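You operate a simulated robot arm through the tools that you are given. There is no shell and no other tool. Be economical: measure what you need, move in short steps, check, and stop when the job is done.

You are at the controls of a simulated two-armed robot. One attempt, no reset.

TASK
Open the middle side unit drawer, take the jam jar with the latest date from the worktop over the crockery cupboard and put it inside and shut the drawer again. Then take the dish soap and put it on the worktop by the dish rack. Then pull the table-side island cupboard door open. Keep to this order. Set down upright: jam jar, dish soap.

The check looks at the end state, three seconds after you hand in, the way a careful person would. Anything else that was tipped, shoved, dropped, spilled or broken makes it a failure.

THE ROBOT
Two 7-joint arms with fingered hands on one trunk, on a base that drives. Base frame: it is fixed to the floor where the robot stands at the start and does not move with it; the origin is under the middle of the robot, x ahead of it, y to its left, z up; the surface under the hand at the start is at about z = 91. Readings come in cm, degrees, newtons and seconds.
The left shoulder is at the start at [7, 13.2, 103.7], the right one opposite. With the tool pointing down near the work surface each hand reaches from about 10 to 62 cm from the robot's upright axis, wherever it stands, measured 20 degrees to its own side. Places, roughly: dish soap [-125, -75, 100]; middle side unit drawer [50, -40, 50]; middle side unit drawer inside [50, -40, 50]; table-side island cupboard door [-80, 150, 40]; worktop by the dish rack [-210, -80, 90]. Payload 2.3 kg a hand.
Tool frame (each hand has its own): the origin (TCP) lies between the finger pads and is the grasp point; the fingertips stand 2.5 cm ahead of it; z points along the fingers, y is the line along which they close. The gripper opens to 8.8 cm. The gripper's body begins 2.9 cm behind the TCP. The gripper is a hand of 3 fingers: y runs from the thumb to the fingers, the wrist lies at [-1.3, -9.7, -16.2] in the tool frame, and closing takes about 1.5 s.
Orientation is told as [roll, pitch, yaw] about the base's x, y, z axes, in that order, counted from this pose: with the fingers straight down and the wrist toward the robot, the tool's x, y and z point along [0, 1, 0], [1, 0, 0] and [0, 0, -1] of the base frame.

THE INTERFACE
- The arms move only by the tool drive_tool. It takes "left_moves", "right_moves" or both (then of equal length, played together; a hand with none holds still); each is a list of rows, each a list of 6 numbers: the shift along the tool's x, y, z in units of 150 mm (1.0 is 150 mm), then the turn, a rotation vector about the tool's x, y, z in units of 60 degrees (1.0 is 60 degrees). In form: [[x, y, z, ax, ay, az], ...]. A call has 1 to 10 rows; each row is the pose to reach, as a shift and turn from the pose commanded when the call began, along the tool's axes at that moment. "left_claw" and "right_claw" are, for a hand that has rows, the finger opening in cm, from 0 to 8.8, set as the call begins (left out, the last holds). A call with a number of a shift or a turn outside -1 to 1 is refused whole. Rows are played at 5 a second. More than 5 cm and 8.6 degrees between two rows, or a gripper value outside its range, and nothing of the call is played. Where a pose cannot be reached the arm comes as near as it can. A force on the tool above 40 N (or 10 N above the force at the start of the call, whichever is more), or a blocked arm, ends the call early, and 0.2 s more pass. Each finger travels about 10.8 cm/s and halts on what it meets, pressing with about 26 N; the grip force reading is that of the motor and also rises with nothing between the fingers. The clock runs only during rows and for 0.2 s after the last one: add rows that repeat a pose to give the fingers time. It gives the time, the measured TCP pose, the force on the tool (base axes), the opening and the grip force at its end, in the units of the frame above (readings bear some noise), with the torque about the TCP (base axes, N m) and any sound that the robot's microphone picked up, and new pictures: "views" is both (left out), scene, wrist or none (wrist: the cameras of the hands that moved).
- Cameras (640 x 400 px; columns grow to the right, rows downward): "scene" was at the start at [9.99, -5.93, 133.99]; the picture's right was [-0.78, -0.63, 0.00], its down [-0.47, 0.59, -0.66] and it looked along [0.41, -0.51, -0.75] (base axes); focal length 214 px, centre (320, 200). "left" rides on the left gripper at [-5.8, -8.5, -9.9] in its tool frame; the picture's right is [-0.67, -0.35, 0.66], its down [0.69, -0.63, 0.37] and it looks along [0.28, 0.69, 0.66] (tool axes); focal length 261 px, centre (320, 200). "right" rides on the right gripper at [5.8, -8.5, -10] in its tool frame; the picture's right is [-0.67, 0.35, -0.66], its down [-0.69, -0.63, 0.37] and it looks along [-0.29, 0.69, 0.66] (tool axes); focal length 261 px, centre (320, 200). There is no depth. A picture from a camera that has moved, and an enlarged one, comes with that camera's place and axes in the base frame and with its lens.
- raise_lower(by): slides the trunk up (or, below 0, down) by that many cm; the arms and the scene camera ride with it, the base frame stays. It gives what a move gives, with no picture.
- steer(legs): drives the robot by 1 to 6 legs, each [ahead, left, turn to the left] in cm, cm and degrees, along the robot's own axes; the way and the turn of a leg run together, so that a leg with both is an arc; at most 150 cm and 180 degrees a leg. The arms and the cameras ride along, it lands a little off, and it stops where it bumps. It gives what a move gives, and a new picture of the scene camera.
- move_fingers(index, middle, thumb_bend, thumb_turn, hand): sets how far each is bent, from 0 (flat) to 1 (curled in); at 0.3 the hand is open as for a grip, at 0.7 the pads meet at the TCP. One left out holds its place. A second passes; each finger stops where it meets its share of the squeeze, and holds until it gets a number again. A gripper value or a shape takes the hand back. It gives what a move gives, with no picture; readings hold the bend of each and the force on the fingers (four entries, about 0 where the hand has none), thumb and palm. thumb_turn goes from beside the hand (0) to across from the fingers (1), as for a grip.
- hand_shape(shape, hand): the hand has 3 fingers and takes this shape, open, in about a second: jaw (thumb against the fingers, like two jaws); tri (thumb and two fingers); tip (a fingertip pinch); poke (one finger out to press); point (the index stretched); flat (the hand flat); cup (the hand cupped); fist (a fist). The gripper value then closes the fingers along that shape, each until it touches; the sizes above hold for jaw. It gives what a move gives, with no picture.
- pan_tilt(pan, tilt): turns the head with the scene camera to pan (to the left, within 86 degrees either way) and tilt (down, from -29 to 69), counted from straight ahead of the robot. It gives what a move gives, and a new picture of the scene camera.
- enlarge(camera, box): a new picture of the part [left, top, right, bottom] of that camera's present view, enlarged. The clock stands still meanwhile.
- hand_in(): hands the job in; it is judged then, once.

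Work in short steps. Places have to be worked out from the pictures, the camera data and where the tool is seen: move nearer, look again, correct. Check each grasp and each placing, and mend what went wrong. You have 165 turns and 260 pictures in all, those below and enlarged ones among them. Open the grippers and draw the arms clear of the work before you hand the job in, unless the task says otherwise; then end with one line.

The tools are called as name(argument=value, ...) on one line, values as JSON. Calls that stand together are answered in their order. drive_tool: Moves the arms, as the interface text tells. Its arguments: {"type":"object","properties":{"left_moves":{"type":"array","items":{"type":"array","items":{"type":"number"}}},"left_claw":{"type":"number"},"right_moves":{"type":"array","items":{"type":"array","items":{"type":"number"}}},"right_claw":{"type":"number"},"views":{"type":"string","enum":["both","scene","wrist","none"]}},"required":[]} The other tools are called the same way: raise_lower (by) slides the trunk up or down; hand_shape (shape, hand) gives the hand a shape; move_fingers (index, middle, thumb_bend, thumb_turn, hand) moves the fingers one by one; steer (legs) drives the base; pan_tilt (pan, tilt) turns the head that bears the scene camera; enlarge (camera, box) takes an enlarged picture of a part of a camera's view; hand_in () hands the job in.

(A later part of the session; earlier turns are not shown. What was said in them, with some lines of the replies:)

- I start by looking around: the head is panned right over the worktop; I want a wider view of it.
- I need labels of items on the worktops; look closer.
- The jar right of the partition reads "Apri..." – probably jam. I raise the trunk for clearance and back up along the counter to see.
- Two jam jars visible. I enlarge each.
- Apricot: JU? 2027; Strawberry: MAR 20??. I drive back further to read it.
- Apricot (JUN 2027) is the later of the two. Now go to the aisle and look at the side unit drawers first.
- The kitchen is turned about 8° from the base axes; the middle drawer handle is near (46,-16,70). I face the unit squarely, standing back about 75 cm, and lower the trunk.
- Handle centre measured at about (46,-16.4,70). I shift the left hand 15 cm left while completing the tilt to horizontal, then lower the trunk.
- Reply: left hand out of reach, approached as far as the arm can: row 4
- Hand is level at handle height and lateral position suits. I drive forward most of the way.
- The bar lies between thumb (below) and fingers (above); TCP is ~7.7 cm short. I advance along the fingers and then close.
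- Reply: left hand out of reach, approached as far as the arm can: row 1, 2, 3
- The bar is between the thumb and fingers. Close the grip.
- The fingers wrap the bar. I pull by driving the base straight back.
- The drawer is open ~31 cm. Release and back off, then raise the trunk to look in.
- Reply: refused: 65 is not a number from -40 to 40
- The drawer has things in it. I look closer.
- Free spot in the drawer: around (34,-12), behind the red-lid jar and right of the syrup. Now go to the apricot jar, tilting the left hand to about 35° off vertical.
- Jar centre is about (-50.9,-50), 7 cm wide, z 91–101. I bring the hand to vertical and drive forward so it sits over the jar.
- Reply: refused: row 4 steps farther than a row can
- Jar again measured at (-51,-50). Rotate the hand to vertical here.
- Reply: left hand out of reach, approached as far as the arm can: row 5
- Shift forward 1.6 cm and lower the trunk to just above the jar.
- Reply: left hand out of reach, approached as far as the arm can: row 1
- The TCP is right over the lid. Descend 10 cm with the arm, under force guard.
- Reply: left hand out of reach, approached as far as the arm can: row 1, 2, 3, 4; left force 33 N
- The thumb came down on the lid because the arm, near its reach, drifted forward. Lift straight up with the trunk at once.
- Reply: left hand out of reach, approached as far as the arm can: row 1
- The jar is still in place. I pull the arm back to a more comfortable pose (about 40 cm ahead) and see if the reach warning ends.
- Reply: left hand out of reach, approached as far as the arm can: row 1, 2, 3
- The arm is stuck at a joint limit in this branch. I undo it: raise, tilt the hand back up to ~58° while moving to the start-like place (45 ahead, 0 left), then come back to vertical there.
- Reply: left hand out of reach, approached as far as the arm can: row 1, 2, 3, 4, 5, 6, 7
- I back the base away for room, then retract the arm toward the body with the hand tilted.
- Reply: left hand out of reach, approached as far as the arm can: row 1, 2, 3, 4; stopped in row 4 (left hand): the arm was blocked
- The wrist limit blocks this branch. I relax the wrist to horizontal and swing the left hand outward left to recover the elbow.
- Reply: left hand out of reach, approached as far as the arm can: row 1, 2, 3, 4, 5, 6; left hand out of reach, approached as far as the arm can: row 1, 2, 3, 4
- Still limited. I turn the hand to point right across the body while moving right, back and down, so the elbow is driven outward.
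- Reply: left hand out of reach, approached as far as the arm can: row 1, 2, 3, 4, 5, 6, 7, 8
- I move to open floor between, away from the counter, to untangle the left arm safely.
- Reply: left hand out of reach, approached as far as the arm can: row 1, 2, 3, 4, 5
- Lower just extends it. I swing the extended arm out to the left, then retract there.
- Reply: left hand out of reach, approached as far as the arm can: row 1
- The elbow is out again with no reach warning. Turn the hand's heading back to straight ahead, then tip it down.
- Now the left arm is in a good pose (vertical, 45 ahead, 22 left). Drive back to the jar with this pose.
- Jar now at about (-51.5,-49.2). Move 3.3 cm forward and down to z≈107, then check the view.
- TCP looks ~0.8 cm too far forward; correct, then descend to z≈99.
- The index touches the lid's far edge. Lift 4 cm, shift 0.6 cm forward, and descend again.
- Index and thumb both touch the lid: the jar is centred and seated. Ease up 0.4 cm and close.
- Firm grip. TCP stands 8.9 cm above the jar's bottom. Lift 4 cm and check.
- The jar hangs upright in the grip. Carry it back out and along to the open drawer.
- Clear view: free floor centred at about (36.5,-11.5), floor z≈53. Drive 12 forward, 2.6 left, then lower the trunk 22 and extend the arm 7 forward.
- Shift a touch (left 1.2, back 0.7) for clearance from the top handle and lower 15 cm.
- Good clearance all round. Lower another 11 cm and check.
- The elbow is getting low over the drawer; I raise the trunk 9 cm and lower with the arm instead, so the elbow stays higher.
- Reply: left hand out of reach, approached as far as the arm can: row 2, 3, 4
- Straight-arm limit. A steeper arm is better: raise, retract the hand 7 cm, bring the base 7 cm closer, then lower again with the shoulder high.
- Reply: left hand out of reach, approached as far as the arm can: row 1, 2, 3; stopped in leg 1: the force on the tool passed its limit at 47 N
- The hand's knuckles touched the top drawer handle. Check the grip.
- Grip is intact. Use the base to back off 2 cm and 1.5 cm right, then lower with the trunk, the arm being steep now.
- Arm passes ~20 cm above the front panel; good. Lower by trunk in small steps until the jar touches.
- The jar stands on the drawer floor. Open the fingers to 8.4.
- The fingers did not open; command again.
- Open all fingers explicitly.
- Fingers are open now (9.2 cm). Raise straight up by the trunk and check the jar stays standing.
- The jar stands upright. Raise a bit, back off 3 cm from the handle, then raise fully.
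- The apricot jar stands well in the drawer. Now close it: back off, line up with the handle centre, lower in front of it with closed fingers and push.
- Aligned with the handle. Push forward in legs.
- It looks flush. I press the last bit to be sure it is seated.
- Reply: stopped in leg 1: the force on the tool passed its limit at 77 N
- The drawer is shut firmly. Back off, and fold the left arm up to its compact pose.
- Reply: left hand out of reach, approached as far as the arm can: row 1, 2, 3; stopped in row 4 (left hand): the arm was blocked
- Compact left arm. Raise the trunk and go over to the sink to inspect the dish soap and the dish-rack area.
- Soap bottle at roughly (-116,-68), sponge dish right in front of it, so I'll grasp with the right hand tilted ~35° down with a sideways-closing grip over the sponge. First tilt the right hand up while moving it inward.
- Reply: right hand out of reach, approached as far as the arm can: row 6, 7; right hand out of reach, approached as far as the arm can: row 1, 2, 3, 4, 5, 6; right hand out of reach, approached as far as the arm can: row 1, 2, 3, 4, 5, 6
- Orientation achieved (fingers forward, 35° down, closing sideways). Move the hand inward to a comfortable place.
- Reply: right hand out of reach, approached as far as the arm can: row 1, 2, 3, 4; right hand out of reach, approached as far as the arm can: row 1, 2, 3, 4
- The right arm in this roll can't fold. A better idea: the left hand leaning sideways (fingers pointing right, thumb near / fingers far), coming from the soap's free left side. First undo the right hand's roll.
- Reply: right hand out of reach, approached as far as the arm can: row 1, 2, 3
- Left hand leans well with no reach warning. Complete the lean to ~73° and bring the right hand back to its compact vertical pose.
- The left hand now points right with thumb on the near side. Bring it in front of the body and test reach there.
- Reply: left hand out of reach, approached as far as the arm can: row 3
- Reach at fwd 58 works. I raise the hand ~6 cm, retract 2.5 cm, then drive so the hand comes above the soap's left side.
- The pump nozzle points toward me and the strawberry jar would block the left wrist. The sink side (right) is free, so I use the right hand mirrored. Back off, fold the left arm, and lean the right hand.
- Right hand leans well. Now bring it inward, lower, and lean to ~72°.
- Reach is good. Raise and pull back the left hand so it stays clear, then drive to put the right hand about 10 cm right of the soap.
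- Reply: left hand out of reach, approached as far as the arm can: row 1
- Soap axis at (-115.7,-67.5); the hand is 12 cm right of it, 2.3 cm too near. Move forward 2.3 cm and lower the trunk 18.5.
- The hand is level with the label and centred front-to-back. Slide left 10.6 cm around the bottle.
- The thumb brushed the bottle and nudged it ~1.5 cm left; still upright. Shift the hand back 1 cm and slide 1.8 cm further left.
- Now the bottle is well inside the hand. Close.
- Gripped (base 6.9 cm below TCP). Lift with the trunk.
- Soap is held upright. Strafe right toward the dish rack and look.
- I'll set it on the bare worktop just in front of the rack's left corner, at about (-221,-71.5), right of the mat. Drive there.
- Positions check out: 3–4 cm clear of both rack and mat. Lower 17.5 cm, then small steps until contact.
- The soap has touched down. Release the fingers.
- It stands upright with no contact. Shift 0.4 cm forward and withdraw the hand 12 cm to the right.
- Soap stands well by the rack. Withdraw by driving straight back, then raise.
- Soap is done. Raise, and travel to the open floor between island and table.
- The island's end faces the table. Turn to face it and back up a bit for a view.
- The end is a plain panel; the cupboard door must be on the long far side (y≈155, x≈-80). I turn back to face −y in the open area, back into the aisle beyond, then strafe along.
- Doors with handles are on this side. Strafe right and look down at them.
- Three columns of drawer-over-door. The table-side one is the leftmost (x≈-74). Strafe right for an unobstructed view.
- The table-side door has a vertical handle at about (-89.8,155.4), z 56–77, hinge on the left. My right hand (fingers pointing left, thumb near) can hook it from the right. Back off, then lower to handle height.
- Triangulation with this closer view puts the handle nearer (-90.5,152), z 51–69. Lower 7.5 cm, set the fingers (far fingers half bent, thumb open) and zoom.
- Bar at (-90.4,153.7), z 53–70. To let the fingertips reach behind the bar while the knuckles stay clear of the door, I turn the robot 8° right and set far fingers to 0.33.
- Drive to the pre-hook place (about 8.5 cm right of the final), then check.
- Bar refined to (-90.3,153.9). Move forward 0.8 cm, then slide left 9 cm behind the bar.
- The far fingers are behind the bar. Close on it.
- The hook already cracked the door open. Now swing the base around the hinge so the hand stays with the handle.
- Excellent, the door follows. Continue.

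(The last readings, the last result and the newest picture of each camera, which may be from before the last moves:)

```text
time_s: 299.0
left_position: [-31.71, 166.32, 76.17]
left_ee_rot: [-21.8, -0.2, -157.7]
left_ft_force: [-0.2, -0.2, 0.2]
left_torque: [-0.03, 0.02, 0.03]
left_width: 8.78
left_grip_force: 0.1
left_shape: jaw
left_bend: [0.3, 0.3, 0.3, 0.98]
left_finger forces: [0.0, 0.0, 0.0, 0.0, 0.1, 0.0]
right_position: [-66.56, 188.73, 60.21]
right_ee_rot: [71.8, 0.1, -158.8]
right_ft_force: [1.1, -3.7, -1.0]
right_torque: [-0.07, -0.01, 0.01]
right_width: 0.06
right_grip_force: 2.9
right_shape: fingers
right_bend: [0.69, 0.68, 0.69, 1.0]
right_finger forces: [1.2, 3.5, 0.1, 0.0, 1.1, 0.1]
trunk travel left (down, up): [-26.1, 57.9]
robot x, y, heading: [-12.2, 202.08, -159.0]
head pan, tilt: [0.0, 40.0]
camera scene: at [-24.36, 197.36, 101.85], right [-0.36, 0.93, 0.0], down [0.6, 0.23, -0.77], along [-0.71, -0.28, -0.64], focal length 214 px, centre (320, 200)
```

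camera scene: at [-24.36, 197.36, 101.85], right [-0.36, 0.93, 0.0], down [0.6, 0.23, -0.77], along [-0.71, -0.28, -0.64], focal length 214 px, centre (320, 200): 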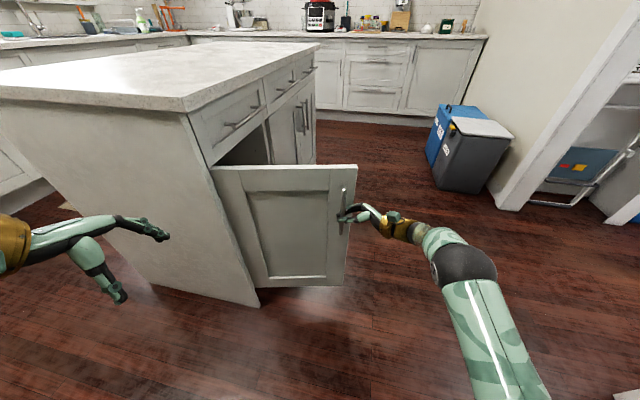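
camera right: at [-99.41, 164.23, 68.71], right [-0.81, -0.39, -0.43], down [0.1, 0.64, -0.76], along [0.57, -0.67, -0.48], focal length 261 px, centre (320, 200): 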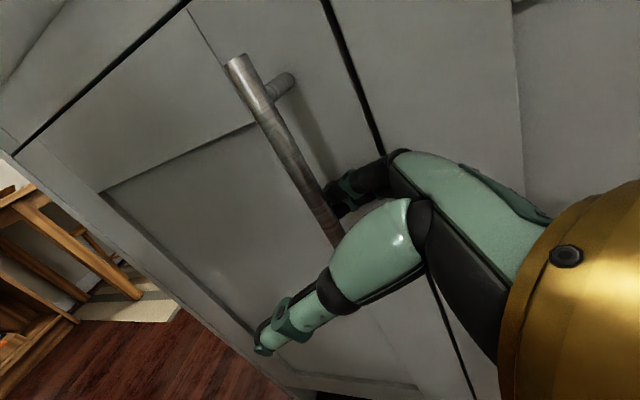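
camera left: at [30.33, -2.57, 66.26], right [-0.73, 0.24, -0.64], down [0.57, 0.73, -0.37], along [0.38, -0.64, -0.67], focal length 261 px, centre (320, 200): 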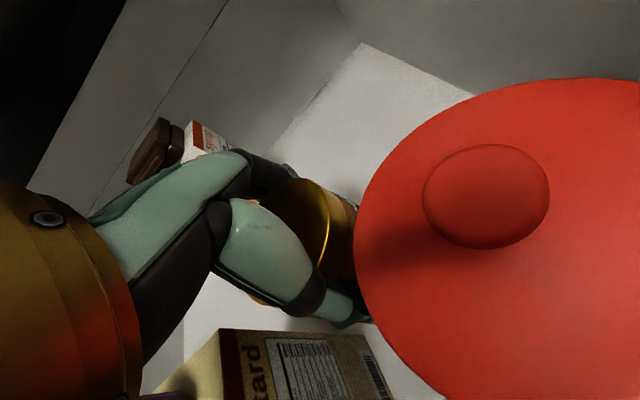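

The door is open ~80°. Release the handle and slide the hand out to the right.

move_fingers(hand="right", index=0.36, middle=0.36, thumb_bend=0.3)

enlarge(camera="right", box=[0, 0, 640, 400])

```text
time_s: 300.0
left_position: [-31.64, 166.57, 76.2]
left_ee_rot: [-21.6, -0.2, -157.6]
left_ft_force: [-0.8, -0.3, -0.1]
left_torque: [0.03, 0.03, -0.01]
left_width: 8.8
left_grip_force: 0.0
left_shape: jaw
left_bend: [0.3, 0.3, 0.3, 0.98]
left_finger forces: [0.1, 0.0, 0.0, 0.0, 0.0, 0.1]
right_position: [-66.47, 188.79, 60.2]
right_ee_rot: [71.9, 0.0, -158.8]
right_ft_force: [0.2, 0.1, 0.3]
right_torque: [-0.01, -0.02, 0.0]
right_width: 7.77
right_grip_force: 0.1
right_shape: fingers
right_bend: [0.36, 0.36, 0.3, 1.0]
right_finger forces: [0.0, 0.0, 0.1, 0.0, 0.0, 0.1]
trunk travel left (down, up): [-26.1, 57.9]
robot x, y, heading: [-11.68, 201.89, -159.0]
head pan, tilt: [0.0, 40.0]
```

```text
1.00 times, centred on (320, 200) of right (not enlarged: the box is as wide or as high as the picture)
camera zoom: at [-61.26, 199.04, 68.72], right [-0.62, 0.65, -0.44], down [0.64, 0.1, -0.76], along [-0.45, -0.75, -0.48], focal length 261 px, centre (320, 200)
```

zoom: 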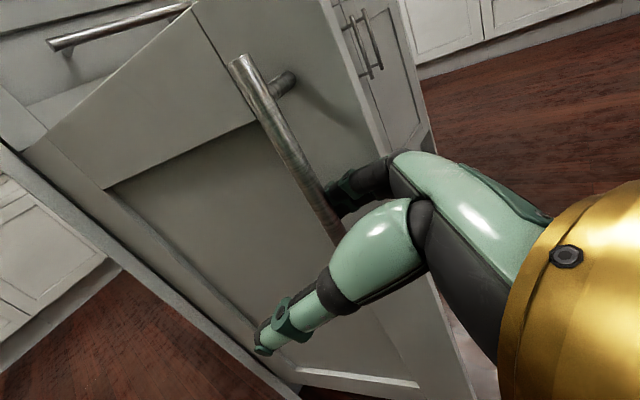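

Fingers are open, as before insertion. Slide straight out to the right and then back away.

drive_tool(right_moves=[[-0.06, -0.01, -0.19, 0, 0, 0], [-0.12, -0.02, -0.38, 0, 0, 0], [-0.187, -0.05, -0.577, 0, 0, 0]], views="none")

steer(legs=[[-18, 0, 0]])

```text
time_s: 300.8
left_position: [-31.73, 166.45, 76.09]
left_ee_rot: [-21.8, -0.2, -157.7]
left_ft_force: [-0.6, -1.0, -0.6]
left_torque: [0.03, 0.01, -0.01]
left_width: 8.79
left_grip_force: 0.0
left_shape: jaw
left_bend: [0.3, 0.3, 0.3, 0.98]
left_finger forces: [0.0, 0.1, 0.0, 0.1, 0.0, 0.0]
right_position: [-69.0, 197.64, 60.21]
right_ee_rot: [72.1, 0.1, -158.8]
right_ft_force: [-0.1, 0.4, 0.0]
right_torque: [0.02, 0.02, 0.02]
right_width: 7.8
right_grip_force: 0.1
right_shape: fingers
right_bend: [0.36, 0.36, 0.3, 1.0]
right_finger forces: [0.0, 0.0, 0.0, 0.0, 0.1, 0.0]
trunk travel left (down, up): [-26.1, 57.9]
robot x, y, heading: [-11.62, 202.0, -158.8]
head pan, tilt: [0.0, 40.0]
```

```text
time_s: 302.2
left_position: [-15.69, 172.72, 76.17]
left_ee_rot: [-21.7, -0.3, -157.8]
left_ft_force: [0.6, 0.1, -0.3]
left_torque: [0.01, 0.0, -0.01]
left_width: 8.79
left_grip_force: 0.1
left_shape: jaw
left_bend: [0.3, 0.3, 0.3, 0.98]
left_finger forces: [0.1, 0.0, 0.0, 0.0, 0.0, 0.0]
right_position: [-52.96, 203.94, 60.22]
right_ee_rot: [72.0, 0.2, -158.8]
right_ft_force: [-0.6, -0.3, 1.1]
right_torque: [-0.01, 0.05, 0.03]
right_width: 7.81
right_grip_force: 0.1
right_shape: fingers
right_bend: [0.36, 0.36, 0.3, 1.0]
right_finger forces: [0.0, 0.0, 0.0, 0.0, 0.0, 0.0]
trunk travel left (down, up): [-26.1, 57.9]
robot x, y, heading: [4.17, 208.42, -158.7]
head pan, tilt: [0.0, 40.0]
camera scene: at [-8.35, 203.66, 101.86], right [-0.36, 0.93, 0.0], down [0.6, 0.23, -0.77], along [-0.72, -0.27, -0.64], focal length 214 px, centre (320, 200)
```

scene: 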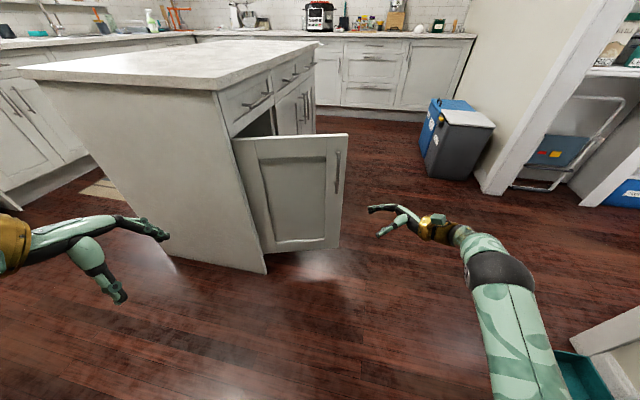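

The door stays open, the soap is upright, the drawer shut, and the arms are clear. Open the right hand and hand in.

hand_shape(hand="right", shape="jaw")

enlarge(camera="scene", box=[0, 0, 320, 200])

hand_in()

```text
time_s: 303.1
left_position: [-15.78, 172.59, 76.09]
left_ee_rot: [-21.7, -0.2, -157.8]
left_ft_force: [-0.2, 0.5, -0.3]
left_torque: [0.03, 0.01, 0.0]
left_width: 8.77
left_grip_force: 0.2
left_shape: jaw
left_bend: [0.3, 0.3, 0.3, 0.98]
left_finger forces: [0.0, 0.0, 0.1, 0.0, 0.1, 0.0]
right_position: [-53.07, 203.9, 60.29]
right_ee_rot: [72.0, 0.2, -158.9]
right_ft_force: [-1.1, 0.3, 0.3]
right_torque: [-0.02, -0.02, 0.01]
right_width: 8.76
right_grip_force: 0.1
right_shape: jaw
right_bend: [0.3, 0.3, 0.3, 0.98]
right_finger forces: [0.0, 0.1, 0.0, 0.1, 0.0, 0.0]
trunk travel left (down, up): [-26.1, 57.9]
robot x, y, heading: [3.8, 208.42, -159.0]
head pan, tilt: [0.0, 40.0]
```

```text
2.00 times, centred on (160, 100) of scene
camera zoom: at [-8.38, 203.64, 101.85], right [-0.36, 0.93, 0.0], down [0.6, 0.23, -0.77], along [-0.71, -0.27, -0.64], focal length 429 px, centre (640, 400)
```

zoom: 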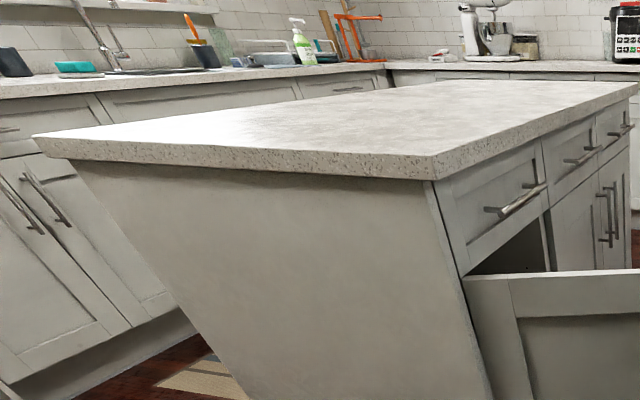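

```text
The job is handed in.
```

I did all three parts in order and handed the job in: the apricot jam (JUN 2027, later than the strawberry's MAR 2027) stands upright in the shut middle side unit drawer, the dish soap stands upright on the worktop by the dish rack, and the table-side island cupboard door is open about 80°.
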